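You operate a simulated robot arm through the tools that you are given. There is no shell and no other tool. Be economical: measure what you need, move in short steps, check, and stop when the job is done.

The job below is to be done with a simulated robot arm. You get a single attempt, and the scene is never put back.

JOB
Rivet both ends of the nameplate on the UNIT 1 bracket and lay it in the blue tray.
Fine: rivet die, one stroke at each mark, hands out of the press throat, slide back out.
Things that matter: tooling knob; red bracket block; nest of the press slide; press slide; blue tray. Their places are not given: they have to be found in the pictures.

It is judged by the outcome, as a careful person would: the job done as asked, and still so three seconds after it is handed in. It fails if anything else is knocked over, pushed out of place, dropped, spilled or broken.

ROBOT AND FRAMES
A 7-joint arm with a two-finger parallel gripper, fixed in place. Base frame: the origin is at the foot of the arm, x ahead of it, y to its left, z up; the work surface is at about z = 0. Lengths are in mm, angles in rad, forces in N, time in s.
With the tool pointing down near the work surface it reaches from about 240 to 620 mm from the base axis. Its first joint turns from -1.152 to 1.152 rad. Payload 2.6 kg.
Tool frame: the origin (TCP) lies between the finger pads and is the grasp point; the fingertips stand 30 mm ahead of it; z points along the fingers, y is the line along which they close. Largest opening 94 mm; finger width 28, thickness 10; the body of the gripper, 50 by 96 mm, starts 55 mm behind the TCP.
Orientation is told as [roll, pitch, yaw] about the base's x, y, z axes, in that order, counted from this pose: with the fingers straight down and closing along the base's y, the tool's x points along the base's -x, its y along +y and its z along -z.

CONTROLS
- The arm moves only by the tool step_arm. Its argument "motion" is a list of rows, each an object of numbers (a shift or turn left out is 0, a gripper value left out holds the last): "x", "y", "z": the shift along the tool's x, y, z in mm; "ax", "ay", "az": the turn, a rotation vector about the tool's x, y, z in rad. In form: [{"x": .., "y": .., "z": .., "ax": .., "ay": .., "az": ..}, ...]. A call has 1 to 12 rows; each row is the pose to reach, as a shift and turn from the pose commanded when the call began, along the tool's axes at that moment. "fingers" is the gripper command, from -1 (shut) to 1 (fully open), values between in proportion, set as the call begins (left out, the last holds). Each row takes 0.2 s and may step no farther than 50 mm and 0.15 rad from the row before; otherwise, or with a gripper value out of range, the whole call is refused. Where a pose cannot be reached the arm comes as near as it can. A force on the tool above 60 N (or 10 N above the force at the start of the call, whichever is more), or a blocked arm, ends the call early, and 0.2 s more pass. The fingers move at their own pace (about 72 mm/s each) and stop on an object; they squeeze with about 34 N. The grip force told is the motor's: it shows also when the fingers shut on nothing. Time passes only in rows, and 0.2 s behind the last, so rows that repeat a pose let the fingers close. It gives the time, the measured TCP pose, the force on the tool (base axes), the opening and the grip force at its end, in the units of the frame above (readings bear some noise), and new pictures: "show" is both (left out), scene, wrist or none.
- Cameras (640 x 400 px; columns grow to the right, rows downward): "scene" is fixed at [26, 420.5, 576.9]; the picture's right is [-0.85, -0.52, 0.00], its down [-0.24, 0.38, -0.89] and it looks along [0.47, -0.76, -0.45] (base axes); focal length 244 px, centre (320, 200). "wrist" rides on the gripper at [-37, 0, -58] in the tool frame; the picture's right is [0.00, -1.00, 0.00], its down [0.97, 0.00, -0.24] and it looks along [0.24, 0.00, 0.97] (tool axes); focal length 218 px, centre (320, 200).
- measure_at(camera, pixels): for up to 12 pixels [column, row] of the newest picture of that camera ("zoom" is the newest enlarged one), the place [x, y, z] in the base frame of the surface seen there, good to about 3 mm. The clock stands still meanwhile.
- zoom(camera, box): a new picture of the part [left, top, right, bottom] of that camera's present view, enlarged. The clock stands still meanwhile.
- finish_job(): hands the job in; it is judged then, once.

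Work in short steps. Measure before you move; look again where a grasp or a placing could have gone wrong, and mend it. You have 80 turns and 150 pictures in all, those below and enlarged ones among them. Open the gripper and draw the arm clear of the work before you hand the job in, unless the task says otherwise; then end with one line.

The tools are called after ">>>" as name(argument=value, ...) on one line, values as JSON. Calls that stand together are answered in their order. step_arm: Moves the arm, as the interface text tells. Its arguments: {"type":"object","properties":{"motion":{"type":"array"},"fingers":{"type":"number"},"show":{"type":"string","enum":["both","scene","wrist","none"]}},"required":["motion"]} The other tools are called the same way: measure_at (camera, pixels) gives the place of the surface under pixels of a picture; zoom (camera, box) takes an enlarged picture of a part of a camera's view; finish_job () hands the job in.

At the start:

```text
time: 0.0
tool_pos: [292.0, 51.8, 448.1]
ee_rot: [0.0, -0.001, -0.001]
ft_force: [0.6, 0.1, 0.1]
finger_gap: 94.1
gripper_force: 0.1
```

scene: 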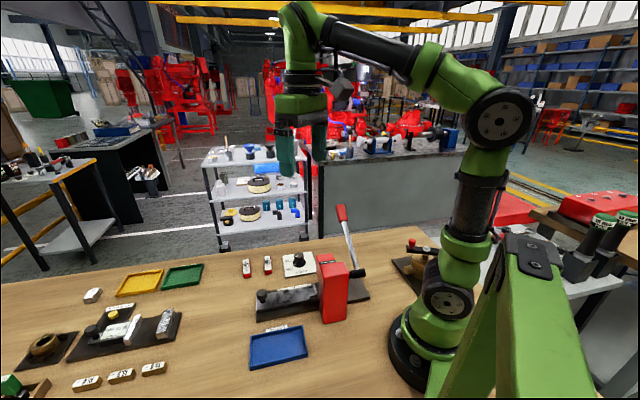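
wrist: 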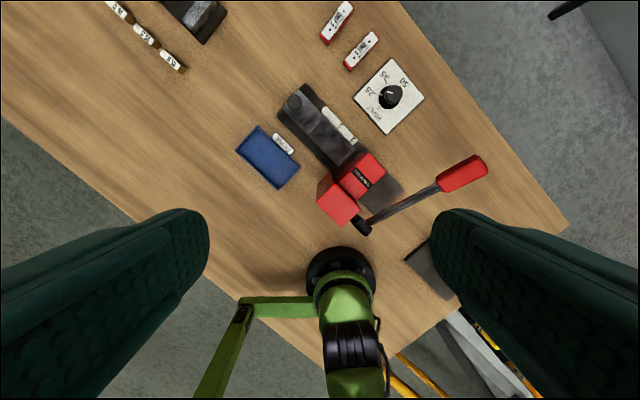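

The scene shows the press around (330,290), the red blocks near (246,267), the knob plate at (298,263) and the tray at (278,347). I zoom to read the labels.

>>> zoom(camera="scene", box=[220, 190, 420, 380])

>>> zoom(camera="wrist", box=[220, 0, 500, 240])

>>> zoom(camera="scene", box=[0, 240, 220, 400])

```text
2.11 times, centred on (320, 285) of scene
```

zoom: 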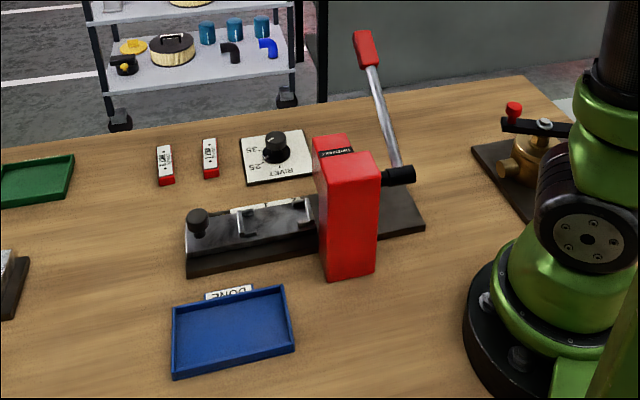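

```text
1.67 times, centred on (360, 120) of wrist
```

zoom: 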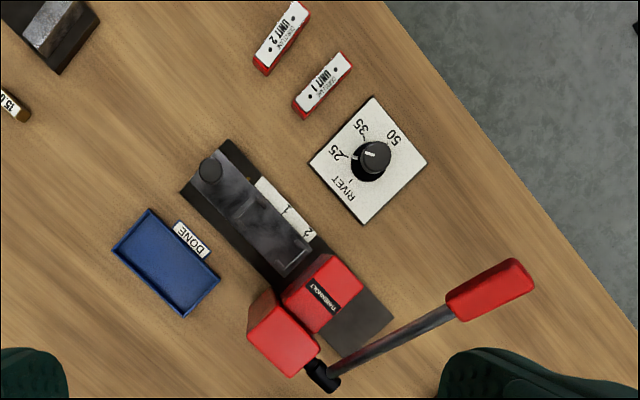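

```text
2.50 times, centred on (110, 320) of scene
```

zoom: 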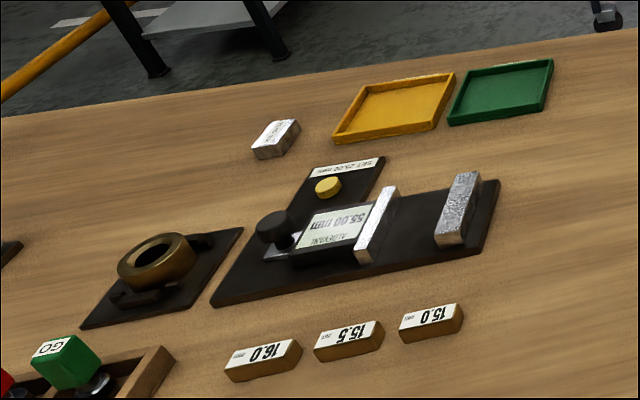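

The RIVET/25/35/50 plate holds the die knob; the slide has a knob and marks 1 and 2. I zoom closer and measure key points.

>>> zoom(camera="wrist", box=[310, 0, 430, 75])

>>> zoom(camera="wrist", box=[350, 55, 430, 105])

>>> measure_at(camera="wrist", pixels=[[361, 48], [391, 96], [296, 102], [270, 155], [336, 122], [462, 174], [363, 173], [338, 200], [363, 228], [345, 160], [280, 115], [340, 22]])

>>> zoom(camera="wrist", box=[270, 75, 430, 175])

>>> zoom(camera="scene", box=[240, 245, 360, 320])

```text
5.33 times, centred on (370, 38) of wrist
```

zoom: 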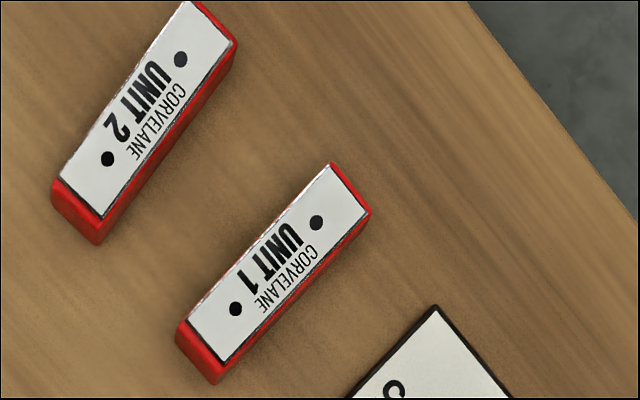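

```text
8.00 times, centred on (390, 80) of wrist
```

zoom: 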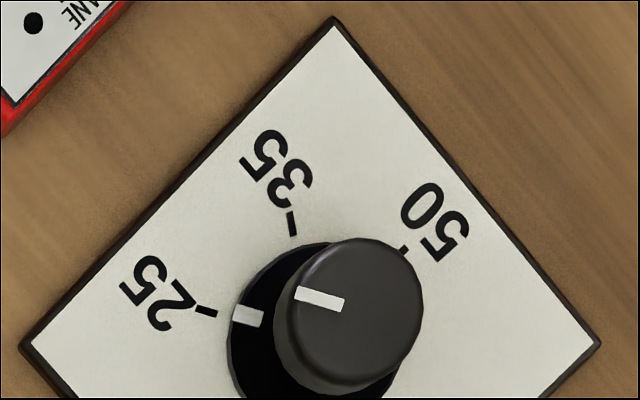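

```text
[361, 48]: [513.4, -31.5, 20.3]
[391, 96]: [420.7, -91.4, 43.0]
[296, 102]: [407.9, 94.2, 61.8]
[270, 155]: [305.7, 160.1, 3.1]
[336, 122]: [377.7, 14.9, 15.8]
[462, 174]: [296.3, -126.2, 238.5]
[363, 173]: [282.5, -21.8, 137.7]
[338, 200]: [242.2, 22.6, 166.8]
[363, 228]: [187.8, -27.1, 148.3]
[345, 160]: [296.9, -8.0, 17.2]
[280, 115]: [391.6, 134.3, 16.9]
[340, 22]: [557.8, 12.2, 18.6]
```

```text
4.00 times, centred on (350, 125) of wrist
```

zoom: 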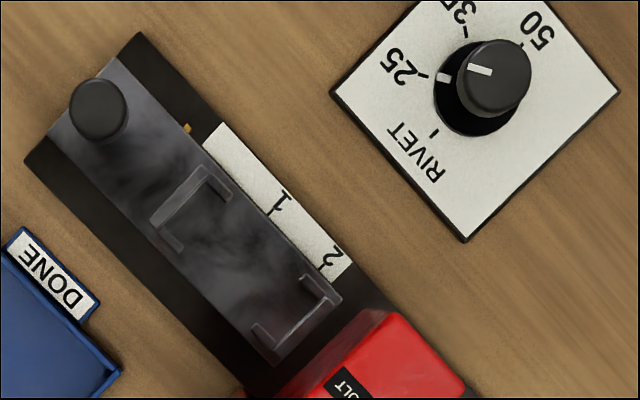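

```text
5.33 times, centred on (300, 282) of scene
```

zoom: 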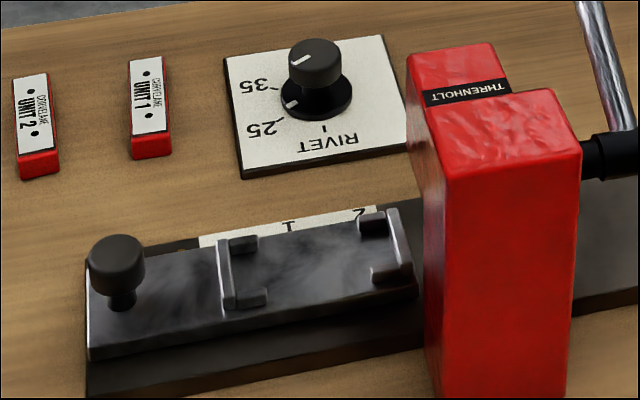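

The knob points at 25, and RIVET is about 60° counterclockwise from above. UNIT 1 is the block at (513,-31). I move above the knob (421,-91) for a closer look.

>>> step_arm(motion=[{"x": -32, "y": -36}, {"x": -65, "y": -72}, {"x": -97, "y": -107}, {"x": -129, "y": -143}, {"x": -129, "y": -143, "z": 45}, {"x": -129, "y": -143, "z": 90}, {"x": -129, "y": -143, "z": 135}, {"x": -129, "y": -143, "z": 180}, {"x": -129, "y": -143, "z": 225}], fingers=1)

```text
time: 2.0
tool_pos: [421.9, -91.5, 221.3]
ee_rot: [0.001, -0.001, -0.001]
ft_force: [0.0, -0.2, 0.6]
finger_gap: 94.2
gripper_force: 0.1
```

scene: 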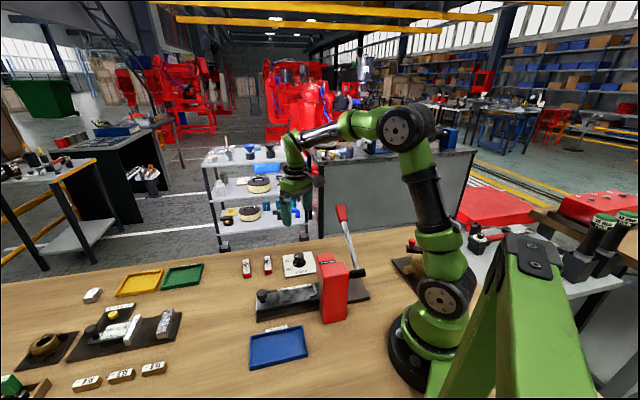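
wrist: 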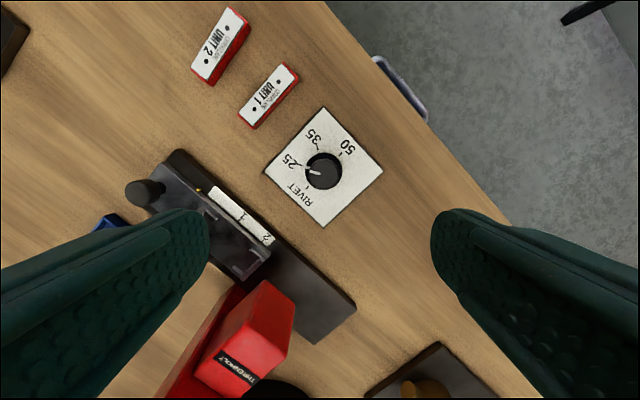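

Clear view: the knob is at (323,172), UNIT 1 at (268,95) and the slide at (210,230). I measure the knob, plate ticks and slide.

>>> zoom(camera="wrist", box=[260, 100, 400, 230])

>>> measure_at(camera="wrist", pixels=[[325, 170], [312, 171], [338, 171], [325, 158], [325, 185], [302, 167], [307, 188], [319, 147], [341, 155], [350, 190]])

>>> zoom(camera="wrist", box=[110, 140, 290, 290])

```text
3.08 times, centred on (330, 165) of wrist
```

zoom: 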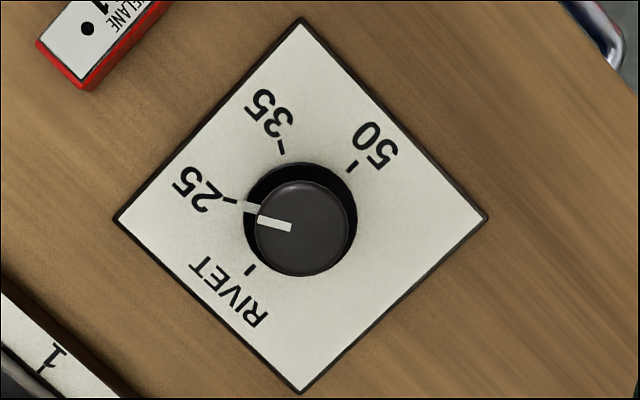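

```text
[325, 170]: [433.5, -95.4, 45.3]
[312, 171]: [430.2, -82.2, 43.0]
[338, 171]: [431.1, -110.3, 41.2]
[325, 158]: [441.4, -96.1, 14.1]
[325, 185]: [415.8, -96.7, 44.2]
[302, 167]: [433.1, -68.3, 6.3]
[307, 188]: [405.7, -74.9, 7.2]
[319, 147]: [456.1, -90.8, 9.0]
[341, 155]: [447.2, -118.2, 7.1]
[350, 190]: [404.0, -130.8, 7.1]
```

```text
2.67 times, centred on (200, 215) of wrist
```

zoom: 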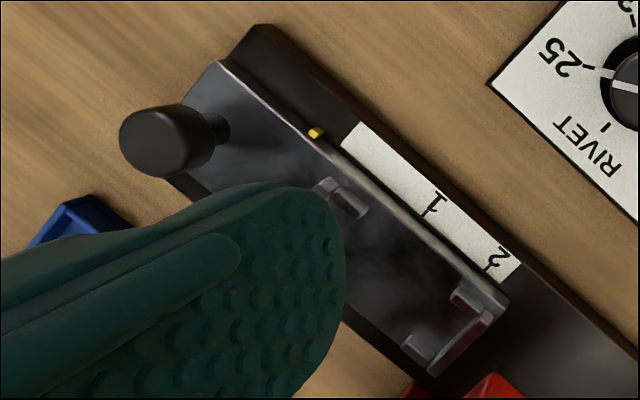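

The knob centre is about (429,-95), top z 44, skirt to about z 14. I descend with tips at z≈25 and close.

>>> step_arm(motion=[{"x": -8, "y": -4, "z": 40}, {"x": -8, "y": -4, "z": 80}, {"x": -8, "y": -4, "z": 120}, {"x": -8, "y": -4, "z": 150}, {"x": -8, "y": -4, "z": 167}])

>>> step_arm(motion=[{"z": 0}, {"z": 0}, {"z": 0}, {"z": 0}], fingers=-1)

```text
time: 3.2
tool_pos: [429.2, -96.8, 54.5]
ee_rot: [0.001, -0.001, -0.002]
ft_force: [-0.2, -0.7, -0.5]
finger_gap: 94.3
gripper_force: 0.1
```

scene: 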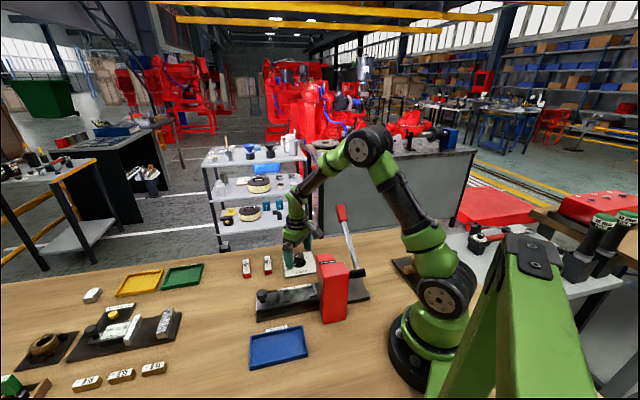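
wrist: 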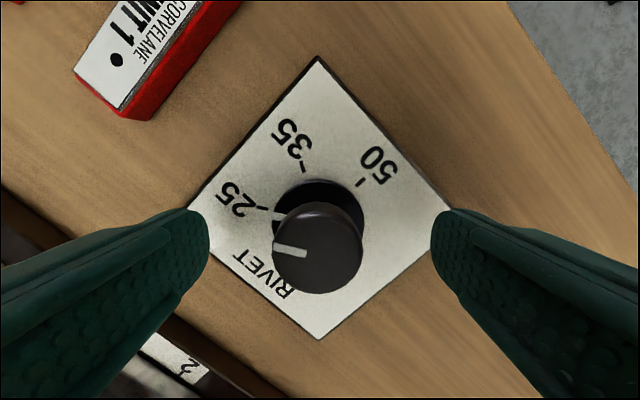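

```text
time: 4.2
tool_pos: [429.6, -95.6, 54.7]
ee_rot: [0.001, -0.001, 0.002]
ft_force: [-0.1, 5.6, -2.1]
finger_gap: 33.8
gripper_force: 44.7
```

scene: 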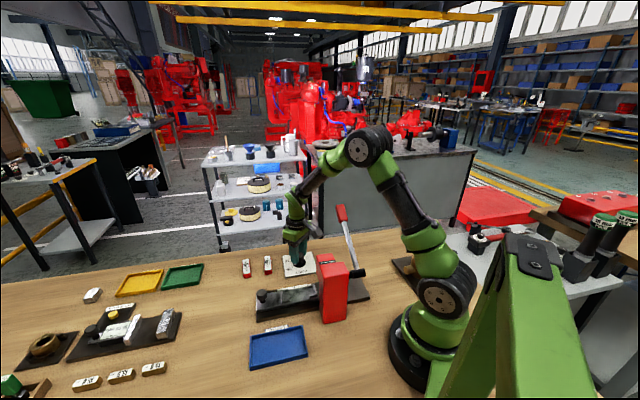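
wrist: 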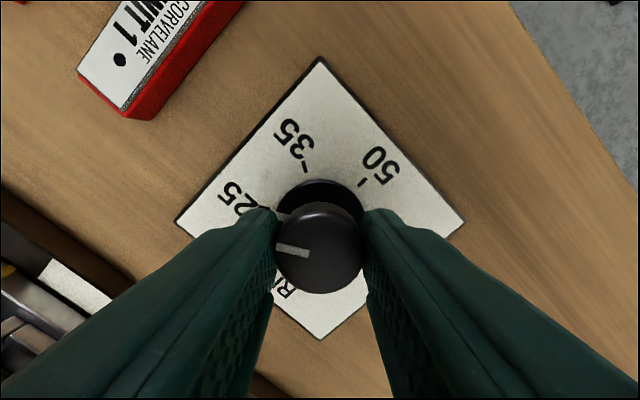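

The knob is held (gap 33.8), its y force is small. I turn it 60° counterclockwise (tool az negative).

>>> step_arm(motion=[{"az": -0.14}, {"az": -0.28}, {"az": -0.42}, {"az": -0.56}, {"az": -0.7}, {"az": -0.84}, {"az": -0.95}, {"az": -1.05}, {"az": -1.05}], show="wrist")

```text
time: 6.2
tool_pos: [427.9, -94.4, 55.7]
ee_rot: [0.005, -0.003, 1.051]
ft_force: [-12.5, 24.7, 10.6]
finger_gap: 33.8
gripper_force: 45.1
```

wrist: 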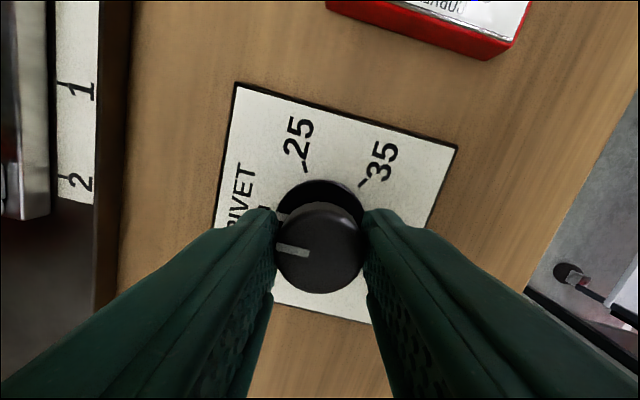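

The knob turned with the gripper. I open, rise, and check the pointer.

>>> step_arm(motion=[{"z": 0}, {"z": 0}, {"z": 0}, {"z": -40}, {"z": -80}, {"z": -120}], fingers=1)

>>> zoom(camera="wrist", box=[220, 80, 420, 240])

```text
time: 7.6
tool_pos: [429.9, -95.9, 176.8]
ee_rot: [-0.003, 0.0, 1.048]
ft_force: [0.0, 0.8, -0.5]
finger_gap: 94.0
gripper_force: 0.1
```

scene: 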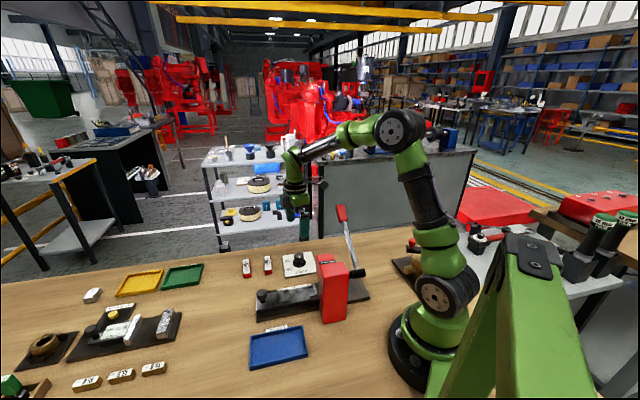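
wrist: 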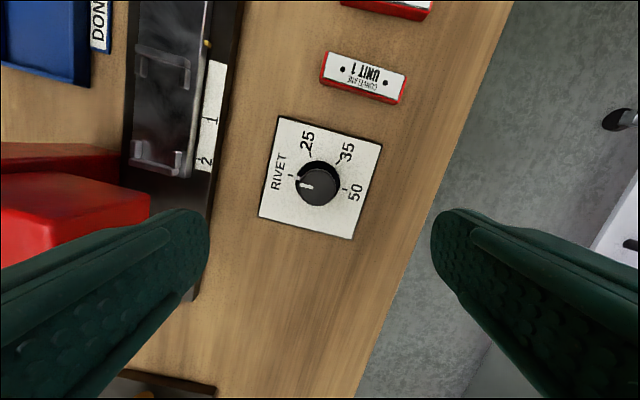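

```text
2.50 times, centred on (320, 160) of wrist
```

zoom: 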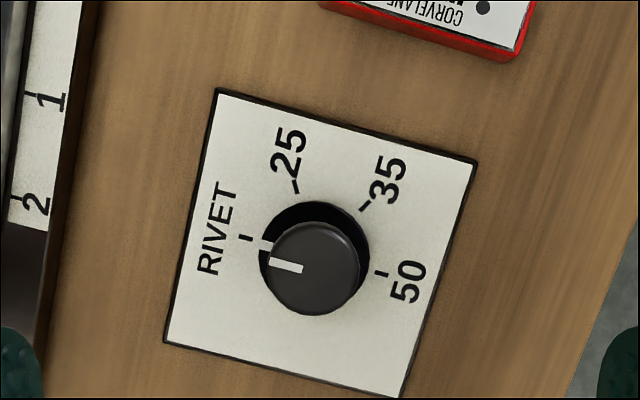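

Pointer is on RIVET. Now I measure UNIT 1, the nest clips and the slide in this view.

>>> measure_at(camera="wrist", pixels=[[343, 69], [387, 81], [365, 75], [330, 55], [404, 76], [398, 98], [322, 80]])

>>> zoom(camera="wrist", box=[100, 0, 260, 200])

>>> zoom(camera="wrist", box=[300, 30, 420, 110])

>>> measure_at(camera="wrist", pixels=[[207, 44], [209, 121], [203, 158], [137, 47], [188, 60], [136, 160], [183, 172], [166, 110], [190, 110], [128, 110], [224, 62], [204, 172]])

```text
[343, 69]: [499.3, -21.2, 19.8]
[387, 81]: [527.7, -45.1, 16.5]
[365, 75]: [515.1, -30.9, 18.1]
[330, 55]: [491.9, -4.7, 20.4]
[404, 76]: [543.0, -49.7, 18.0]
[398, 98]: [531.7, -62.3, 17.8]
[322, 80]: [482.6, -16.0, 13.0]
```

```text
2.00 times, centred on (180, 100) of wrist
```

zoom: 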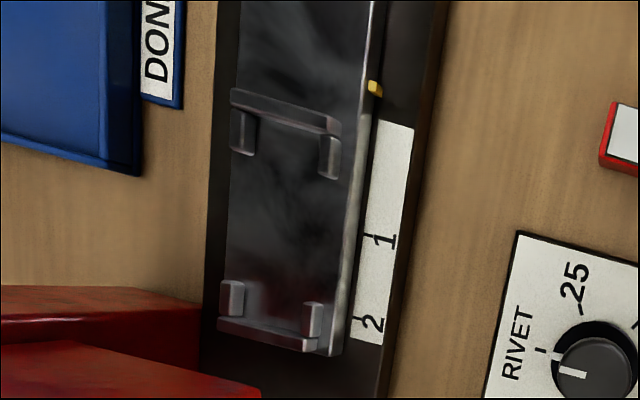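

```text
5.00 times, centred on (360, 70) of wrist
```

zoom: 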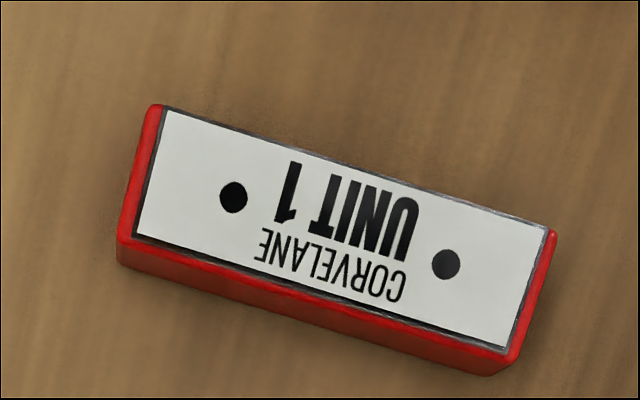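

```text
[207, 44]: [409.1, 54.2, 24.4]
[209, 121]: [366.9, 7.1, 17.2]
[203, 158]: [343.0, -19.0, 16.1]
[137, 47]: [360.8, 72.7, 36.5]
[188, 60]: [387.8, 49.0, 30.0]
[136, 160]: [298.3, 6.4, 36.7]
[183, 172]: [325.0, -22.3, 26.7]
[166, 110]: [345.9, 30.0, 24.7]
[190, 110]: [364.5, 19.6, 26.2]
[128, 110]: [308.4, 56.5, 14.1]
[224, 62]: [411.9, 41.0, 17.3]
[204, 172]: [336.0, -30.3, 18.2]
```

UNIT 1's long axis runs at about -41° with centre (513,-33); the slide axis is about 47°. I look straight down on the nest before picking, for exact geometry.

>>> step_arm(motion=[{"z": -43}, {"x": -21, "y": 33, "z": -43, "az": 0.05}, {"x": -42, "y": 66, "z": -43, "az": 0.11}, {"x": -62, "y": 99, "z": -43, "az": 0.17}, {"x": -83, "y": 132, "z": -43, "az": 0.22}, {"x": -83, "y": 132, "z": -43, "az": 0.22}], show="wrist")

>>> zoom(camera="wrist", box=[220, 90, 420, 290])

```text
time: 9.0
tool_pos: [355.6, 41.4, 217.6]
ee_rot: [-0.001, -0.001, 0.829]
ft_force: [0.0, -0.9, -0.6]
finger_gap: 94.2
gripper_force: 0.1
```

wrist: 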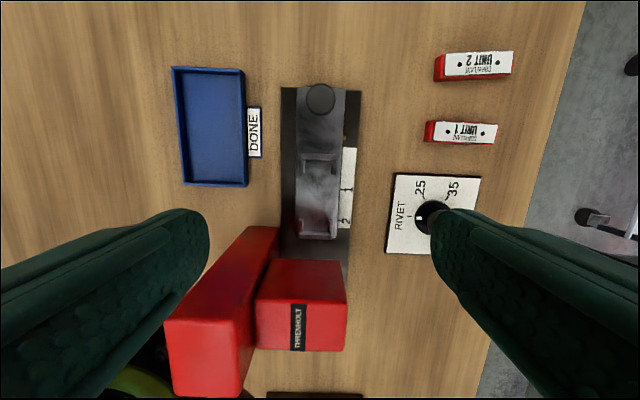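

```text
2.00 times, centred on (320, 190) of wrist
```

zoom: 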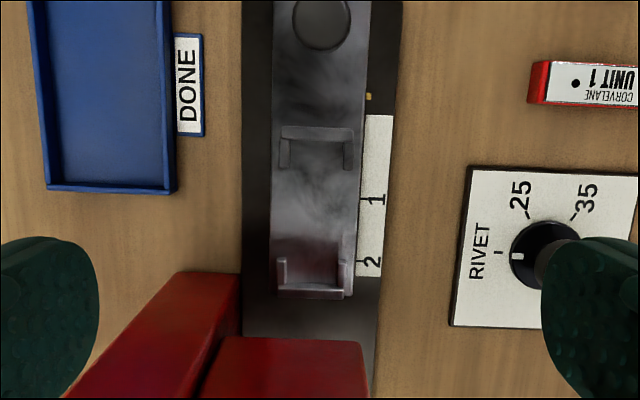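

The nest lies between clips at zoom rows 130 and 290. I measure slide edges and clips.

>>> zoom(camera="wrist", box=[280, 140, 360, 250])

>>> measure_at(camera="wrist", pixels=[[303, 155], [334, 155], [303, 178], [334, 178], [303, 210], [333, 210], [300, 236], [332, 236], [318, 195], [345, 138], [346, 190], [343, 221]])

>>> measure_at(camera="wrist", pixels=[[449, 133], [489, 133], [468, 133], [497, 124], [437, 122], [494, 143], [432, 140], [320, 98], [310, 98], [330, 98], [320, 88], [320, 110]])

```text
3.64 times, centred on (320, 195) of wrist
```

zoom: 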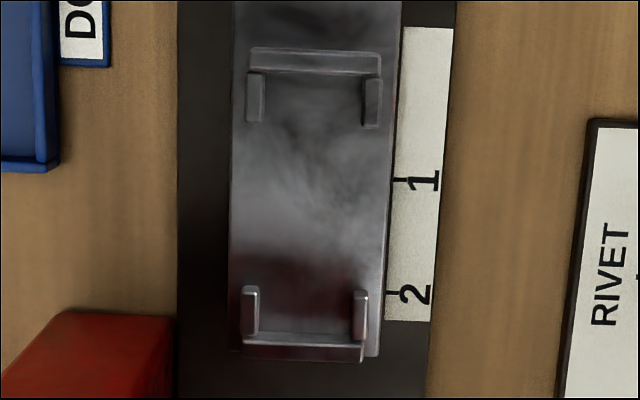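

```text
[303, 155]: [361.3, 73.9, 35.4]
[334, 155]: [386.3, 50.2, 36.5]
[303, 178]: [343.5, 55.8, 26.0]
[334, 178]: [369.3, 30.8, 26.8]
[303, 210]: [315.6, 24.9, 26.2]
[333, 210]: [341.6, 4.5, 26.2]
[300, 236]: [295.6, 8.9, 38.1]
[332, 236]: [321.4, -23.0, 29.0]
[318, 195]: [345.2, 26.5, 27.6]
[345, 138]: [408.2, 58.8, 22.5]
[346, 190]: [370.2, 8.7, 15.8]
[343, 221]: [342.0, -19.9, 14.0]
```

```text
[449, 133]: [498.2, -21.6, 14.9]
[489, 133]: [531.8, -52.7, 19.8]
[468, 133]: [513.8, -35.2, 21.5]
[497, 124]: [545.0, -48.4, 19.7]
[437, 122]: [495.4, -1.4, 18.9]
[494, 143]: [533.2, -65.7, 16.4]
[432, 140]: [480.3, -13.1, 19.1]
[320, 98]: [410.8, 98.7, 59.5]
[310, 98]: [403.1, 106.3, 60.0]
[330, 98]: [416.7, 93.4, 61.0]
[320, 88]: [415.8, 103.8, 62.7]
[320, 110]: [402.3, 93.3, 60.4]
```

Nest centre is about (340,28) on an axis at ~49°, slide surface z≈26. Now I swing above UNIT 1 with fingers across its width (yaw ≈ -0.777).

>>> step_arm(motion=[{"x": -5, "y": -15, "az": 0.14}, {"x": -10, "y": -30, "az": 0.28}, {"x": -15, "y": -45, "az": 0.42}, {"x": -20, "y": -62, "az": 0.56}, {"x": -25, "y": -78, "az": 0.7}, {"x": -30, "y": -95, "az": 0.84}, {"x": -35, "y": -112, "az": 0.98}, {"x": -40, "y": -128, "az": 1.12}, {"x": -45, "y": -145, "az": 1.26}, {"x": -50, "y": -160, "az": 1.4}, {"x": -51, "y": -167, "z": 25, "az": 1.53}, {"x": -51.4, "y": -167.2, "z": 55, "az": 1.606}], show="wrist")

>>> zoom(camera="wrist", box=[220, 100, 420, 300])

```text
time: 11.6
tool_pos: [514.6, -33.1, 162.5]
ee_rot: [0.002, -0.003, -0.777]
ft_force: [0.2, -0.2, 0.4]
finger_gap: 94.3
gripper_force: 0.1
```

wrist: 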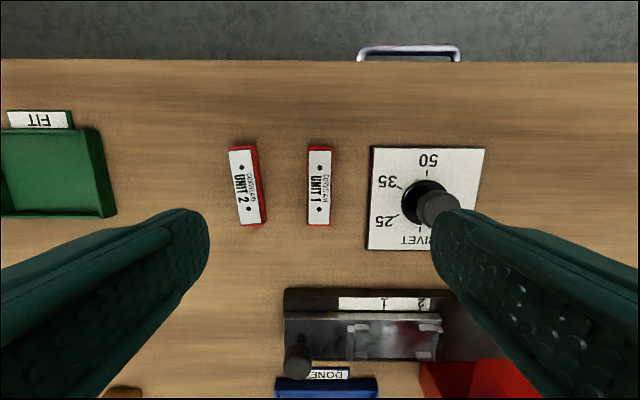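

```text
2.00 times, centred on (320, 200) of wrist
```

zoom: 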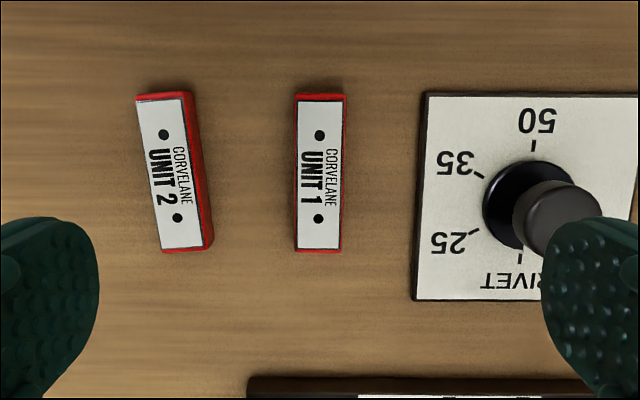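

Fingers are well aligned; UNIT 2 is ~52 mm to the left, so I narrow the opening to about 56 mm before descending to TCP z≈35.

>>> step_arm(motion=[{"x": 1}, {"x": 1}, {"x": 1, "z": 35}, {"x": 1, "z": 70}, {"x": 1, "z": 100}, {"x": 1, "z": 115}, {"x": 1, "z": 127}], fingers=0.19, show="wrist")

>>> step_arm(motion=[{"z": 0}, {"z": 0}, {"z": 0}], fingers=-1, show="wrist")

```text
time: 13.2
tool_pos: [513.3, -33.8, 35.2]
ee_rot: [0.002, 0.0, -0.775]
ft_force: [-0.3, 0.0, 0.5]
finger_gap: 56.0
gripper_force: 0.0
```

wrist: 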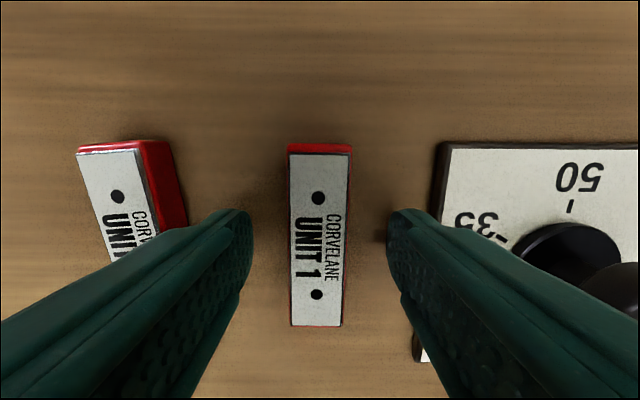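

```text
time: 14.0
tool_pos: [513.3, -33.4, 35.7]
ee_rot: [0.0, 0.0, -0.778]
ft_force: [-0.2, 0.0, 0.1]
finger_gap: 23.7
gripper_force: 34.0
```

wrist: 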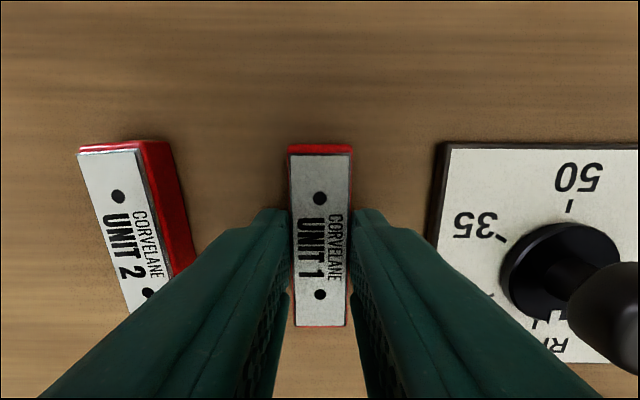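

UNIT 1 is held (gap 23.7), centred. I lift 120 mm, then carry it over the nest while turning to yaw 0.855.

>>> step_arm(motion=[{"z": -30}, {"z": -75}, {"z": -120}], show="none")

>>> step_arm(motion=[{"x": 14, "y": -7, "az": -0.14}, {"x": 28, "y": -13, "az": -0.28}, {"x": 42, "y": -20, "az": -0.42}, {"x": 56, "y": -26, "az": -0.56}, {"x": 70, "y": -32, "az": -0.7}, {"x": 84, "y": -39, "az": -0.84}, {"x": 98, "y": -45, "az": -0.98}, {"x": 112, "y": -52, "az": -1.12}, {"x": 126, "y": -58, "az": -1.26}, {"x": 140, "y": -65, "az": -1.4}, {"x": 154, "y": -71, "az": -1.53}, {"x": 166.9, "y": -77.5, "az": -1.633}])

```text
time: 14.8
tool_pos: [514.2, -33.2, 157.9]
ee_rot: [0.002, -0.002, -0.777]
ft_force: [0.6, 0.0, -1.9]
finger_gap: 23.6
gripper_force: 34.6
```

```text
time: 17.4
tool_pos: [340.1, 29.2, 156.3]
ee_rot: [-0.003, -0.002, 0.86]
ft_force: [0.3, 0.8, -2.2]
finger_gap: 23.4
gripper_force: 34.1
```

scene: 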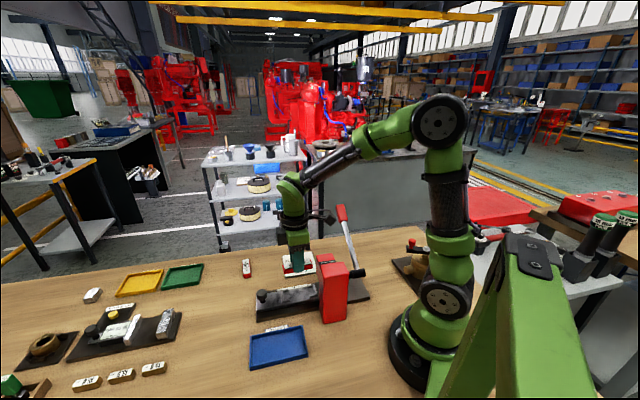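
wrist: 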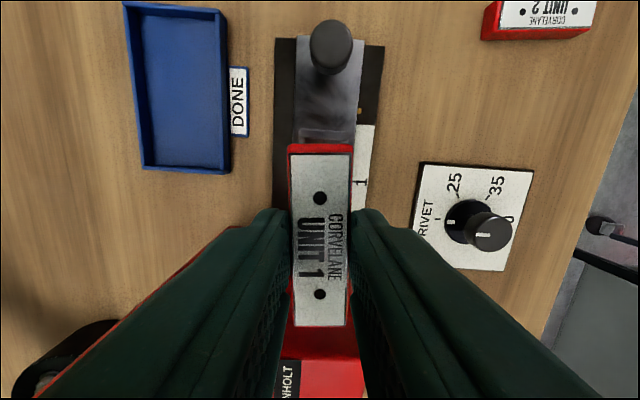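

The block is over the nest. Before lowering I measure points along the base edges to fix the slide axis angle precisely.

>>> measure_at(camera="wrist", pixels=[[280, 50], [279, 80], [279, 110], [278, 140], [277, 170], [276, 200], [372, 128], [370, 145], [368, 165], [366, 185], [380, 60], [377, 90]])

>>> zoom(camera="wrist", box=[240, 10, 400, 170])

>>> zoom(camera="scene", box=[240, 225, 380, 325])

```text
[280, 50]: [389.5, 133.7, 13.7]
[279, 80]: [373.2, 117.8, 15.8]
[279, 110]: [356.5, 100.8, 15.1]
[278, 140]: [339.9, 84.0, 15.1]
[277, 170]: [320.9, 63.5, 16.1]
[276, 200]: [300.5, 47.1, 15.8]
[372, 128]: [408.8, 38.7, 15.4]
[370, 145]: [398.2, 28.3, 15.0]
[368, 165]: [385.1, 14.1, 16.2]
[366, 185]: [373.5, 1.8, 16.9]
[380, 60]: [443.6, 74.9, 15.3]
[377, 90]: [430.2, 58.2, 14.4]
```

```text
2.50 times, centred on (320, 90) of wrist
```

zoom: 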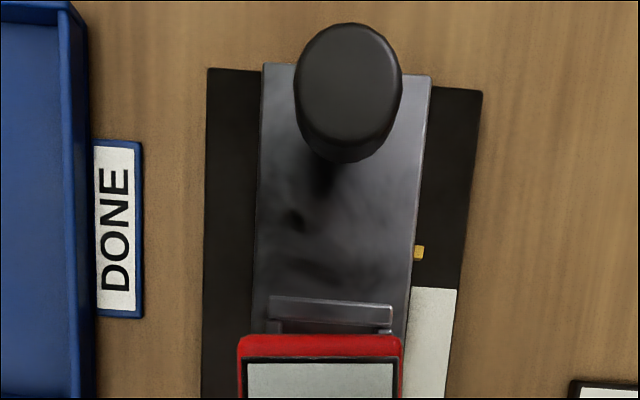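

```text
4.00 times, centred on (310, 275) of scene
```

zoom: 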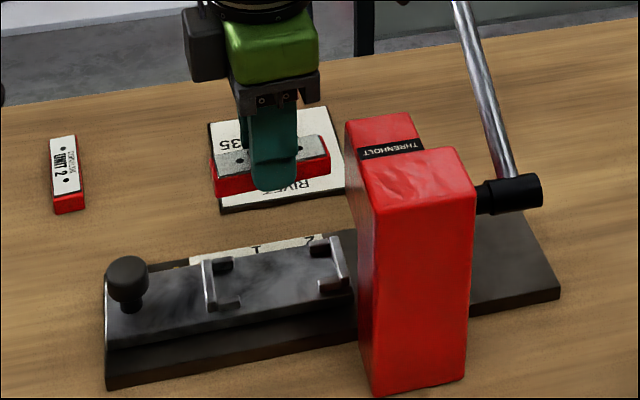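

The axis is at about 45.6°, so yaw should be 0.796 (I had the tilt sign reversed). I correct yaw and position and lower to just above the clips to check.

>>> step_arm(motion=[{"x": 1, "z": 25, "az": 0.03}, {"x": 1, "z": 50, "az": 0.063}, {"x": 1, "z": 71, "az": 0.063}, {"x": 1, "z": 71, "az": 0.063}], show="both")

>>> zoom(camera="scene", box=[250, 250, 350, 320])

>>> zoom(camera="wrist", box=[220, 60, 420, 240])

```text
time: 18.4
tool_pos: [338.9, 28.2, 85.3]
ee_rot: [-0.003, -0.001, 0.793]
ft_force: [0.3, 0.7, -1.6]
finger_gap: 23.2
gripper_force: 33.8
```

scene: 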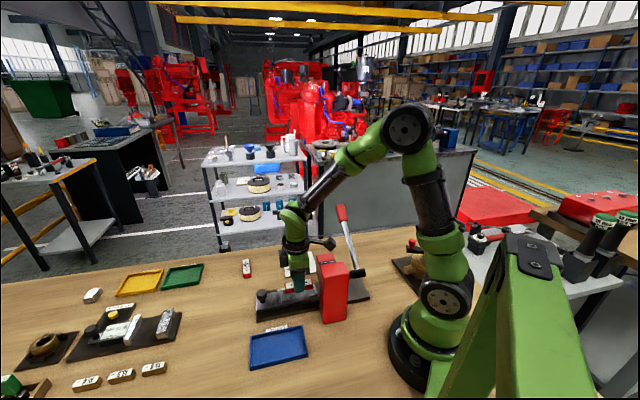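
wrist: 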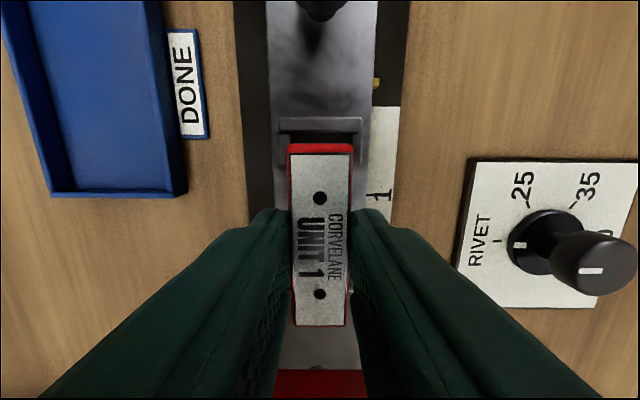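

```text
5.71 times, centred on (300, 285) of scene
```

zoom: 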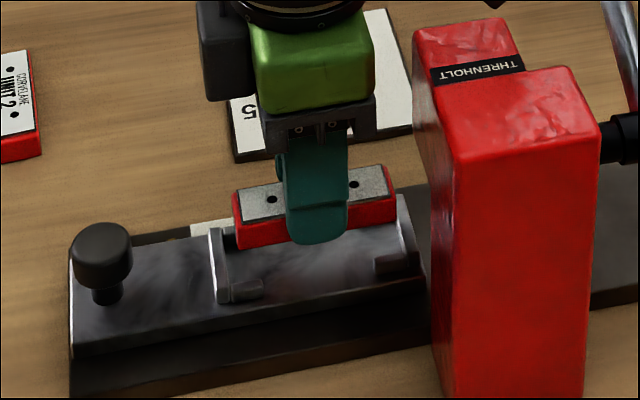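

```text
2.22 times, centred on (320, 150) of wrist
```

zoom: 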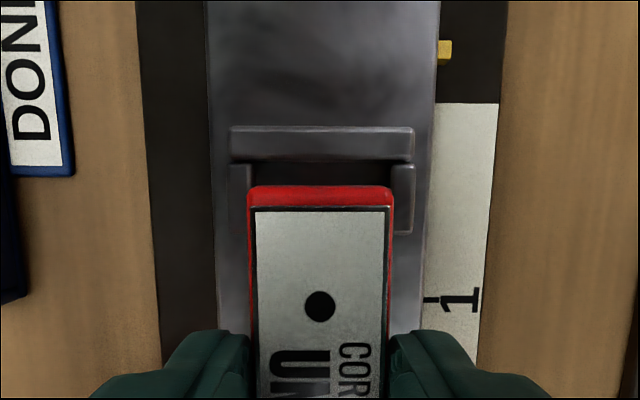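

The block is centred between the posts and walls. I lower it to the slide surface.

>>> step_arm(motion=[{"y": -0.5, "z": 10}, {"y": -0.5, "z": 18}, {"y": -0.5, "z": 21}, {"y": -0.5, "z": 23}], show="wrist")

>>> zoom(camera="scene", box=[250, 250, 350, 320])

```text
time: 19.4
tool_pos: [338.2, 27.7, 63.2]
ee_rot: [-0.002, -0.002, 0.791]
ft_force: [0.9, -0.6, -1.6]
finger_gap: 23.3
gripper_force: 33.8
```

wrist: 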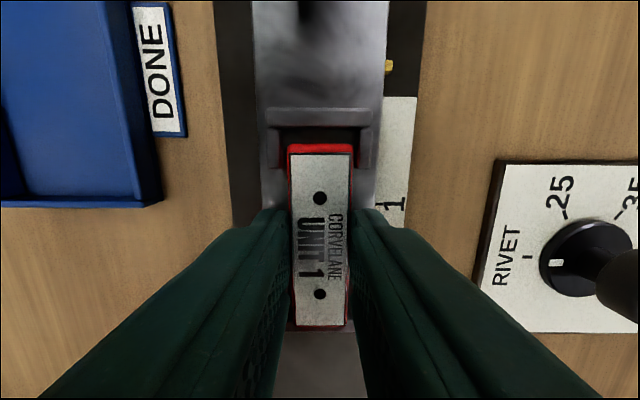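

```text
5.71 times, centred on (300, 285) of scene
```

zoom: 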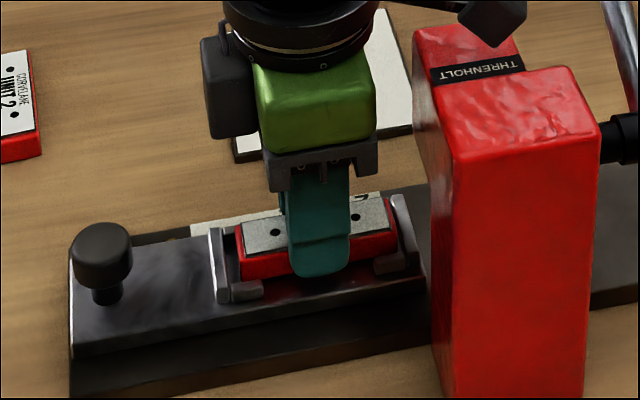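

Centred with similar gaps both ends. A few more mm down until contact is felt, then release.

>>> step_arm(motion=[{"z": 1}, {"z": 2}, {"z": 3}], show="none")

```text
time: 20.2
tool_pos: [340.4, 27.1, 60.5]
ee_rot: [-0.003, -0.004, 0.792]
ft_force: [-11.4, -0.5, 32.5]
finger_gap: 23.8
gripper_force: 34.0
```

Contact (32 N). I ease 1 mm up, open, rise and look.

>>> step_arm(motion=[{"z": -2}, {"z": -2}], show="none")

>>> step_arm(motion=[{"z": 0}, {"z": 0}, {"z": -30}, {"z": -70}, {"z": -110}], fingers=0.2)

>>> zoom(camera="wrist", box=[220, 100, 420, 280])

>>> zoom(camera="scene", box=[250, 190, 390, 320])

```text
time: 20.8
tool_pos: [339.7, 28.3, 60.0]
ee_rot: [0.001, 0.002, 0.795]
ft_force: [0.2, -1.5, -0.9]
finger_gap: 23.4
gripper_force: 33.8
```

```text
time: 22.0
tool_pos: [340.4, 27.9, 172.8]
ee_rot: [0.0, 0.0, 0.794]
ft_force: [0.4, -0.4, 0.1]
finger_gap: 56.3
gripper_force: 0.1
```

scene: 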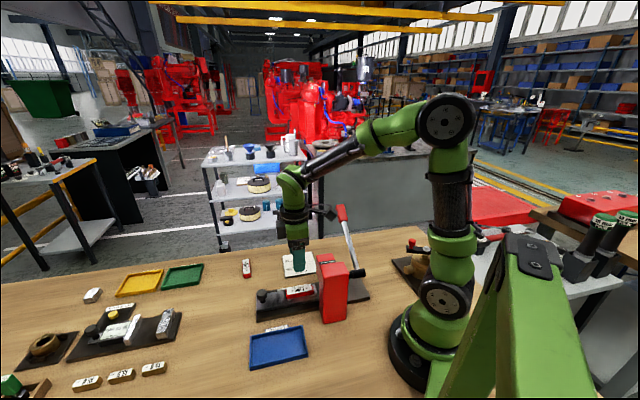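
wrist: 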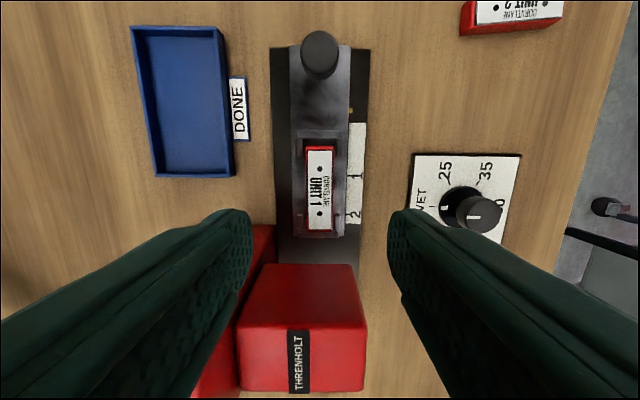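

```text
2.22 times, centred on (320, 190) of wrist
```

zoom: 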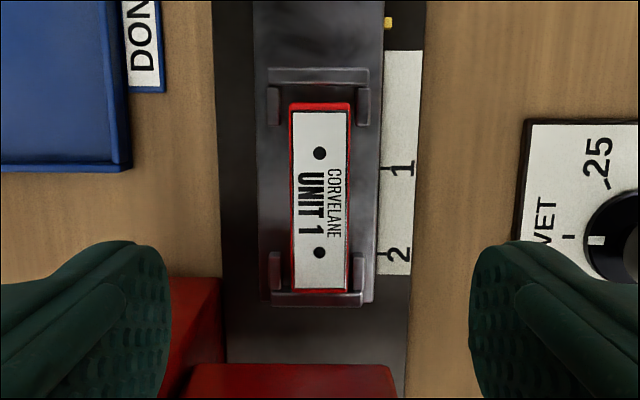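

```text
3.08 times, centred on (320, 255) of scene
```

zoom: 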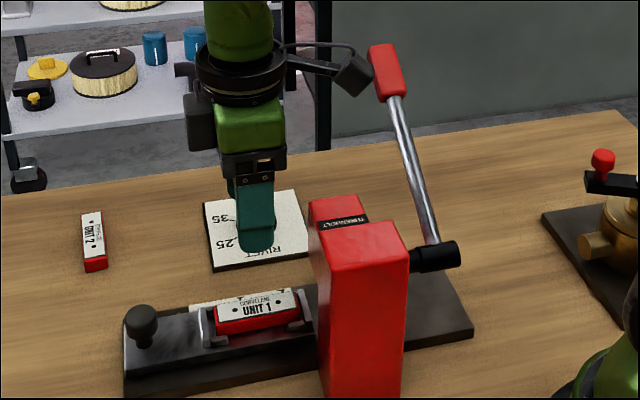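

UNIT 1 sits in the nest, dots along the axis. Next I move over the slide knob (410.8,98.7, top z≈60) and check alignment.

>>> step_arm(motion=[{"x": -45, "y": 0}, {"x": -90, "y": 0}, {"x": -99.8, "y": -0.6, "z": 25}, {"x": -99.8, "y": -0.6, "z": 50}, {"x": -99.8, "y": -0.6, "z": 65}, {"x": -99.8, "y": -0.6, "z": 65}], fingers=0.3)

>>> zoom(camera="scene", box=[230, 230, 350, 320])

```text
time: 23.4
tool_pos: [409.2, 97.8, 106.0]
ee_rot: [0.001, -0.002, 0.792]
ft_force: [0.3, -0.4, 0.1]
finger_gap: 61.1
gripper_force: 0.1
```

scene: 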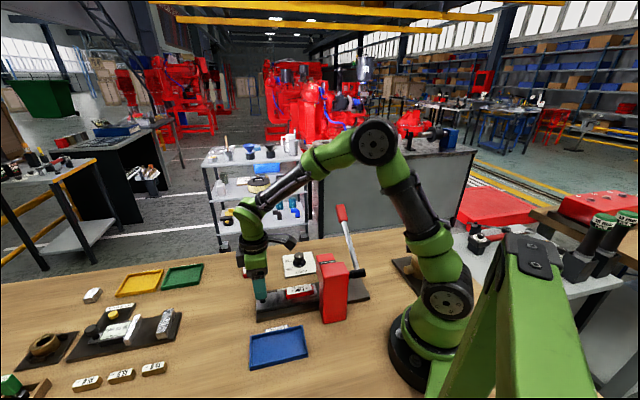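
wrist: 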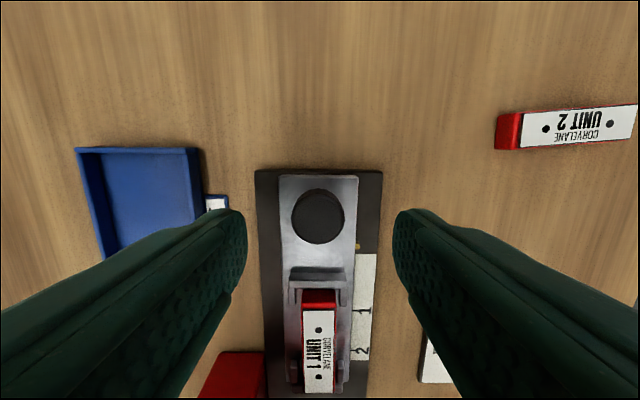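

```text
4.44 times, centred on (290, 275) of scene
```

zoom: 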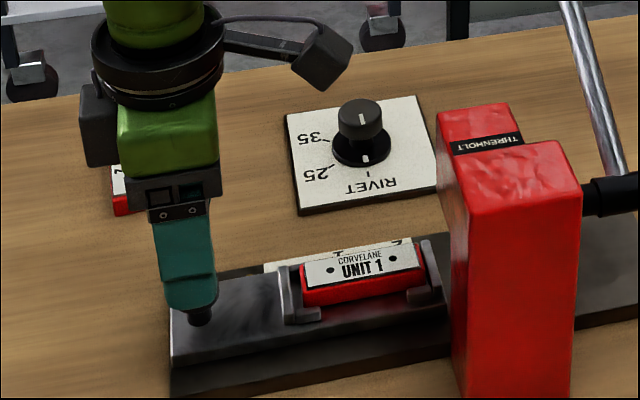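

The knob is nearly centred (needs 3 mm in -x). I go down to TCP z≈72 and grip it.

>>> step_arm(motion=[{"x": -3, "z": 18}, {"x": -3, "z": 34}, {"x": -3, "z": 34}], show="none")

>>> step_arm(motion=[{"z": 0}, {"z": 0}, {"z": 0}], fingers=-1)

>>> zoom(camera="wrist", box=[240, 180, 420, 400])

```text
time: 24.2
tool_pos: [413.1, 98.7, 71.6]
ee_rot: [0.0, -0.001, 0.792]
ft_force: [-0.4, 0.2, 0.2]
finger_gap: 61.3
gripper_force: 0.0
```

```text
time: 25.0
tool_pos: [411.3, 101.1, 73.1]
ee_rot: [0.001, 0.001, 0.794]
ft_force: [-3.6, 4.2, 0.1]
finger_gap: 27.2
gripper_force: 44.6
```

scene: 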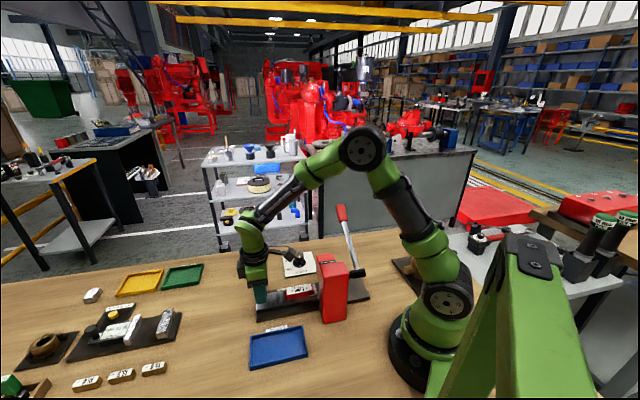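
wrist: 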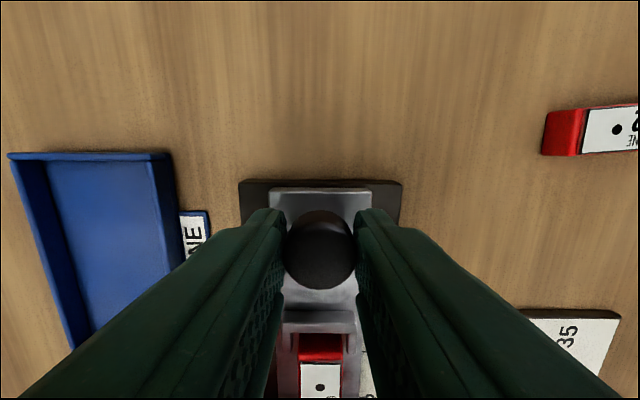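

```text
1.82 times, centred on (330, 290) of wrist
```

zoom: 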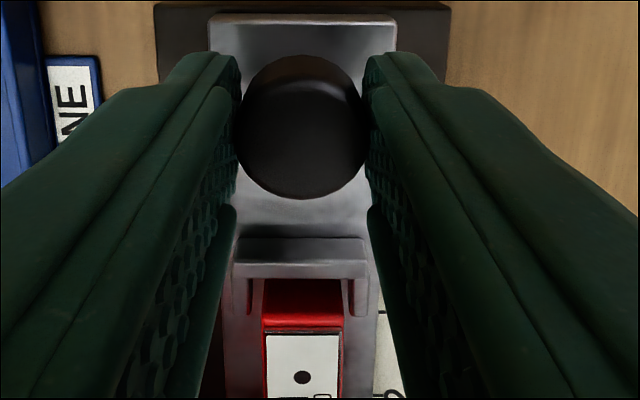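

Knob gripped (27 mm). I push the slide in towards mark 1, 40 mm first, and watch forces.

>>> step_arm(motion=[{"x": 8}, {"x": 16}, {"x": 24}, {"x": 32}, {"x": 40}, {"x": 40}])

>>> zoom(camera="scene", box=[250, 240, 350, 320])

```text
time: 26.4
tool_pos: [383.4, 72.0, 71.8]
ee_rot: [0.001, -0.001, 0.795]
ft_force: [-11.8, 11.8, 1.0]
finger_gap: 26.8
gripper_force: 45.3
```

scene: 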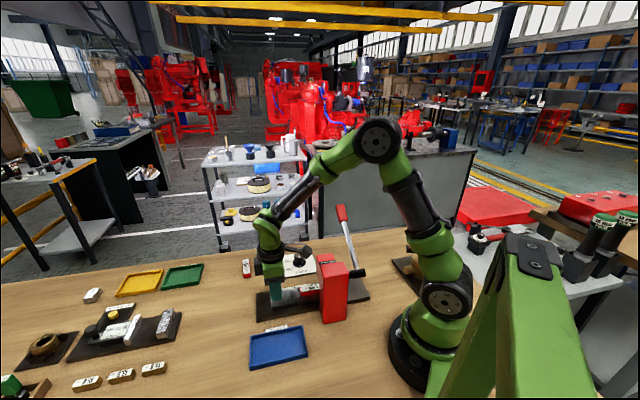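
wrist: 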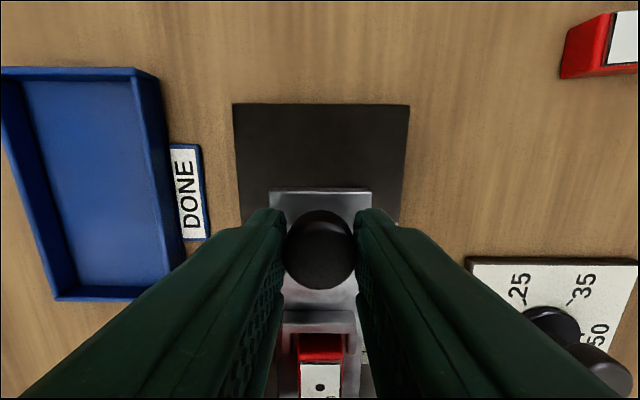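

```text
5.00 times, centred on (300, 280) of scene
```

zoom: 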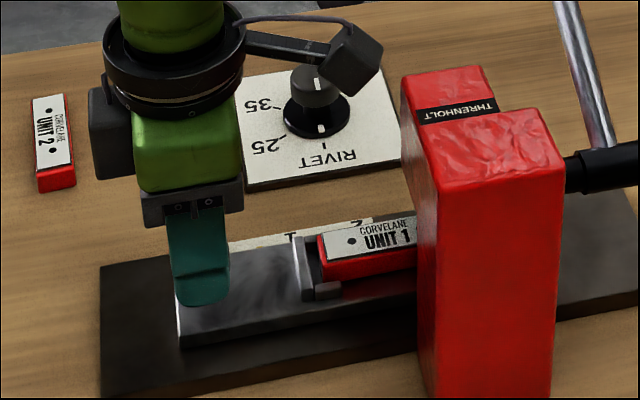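

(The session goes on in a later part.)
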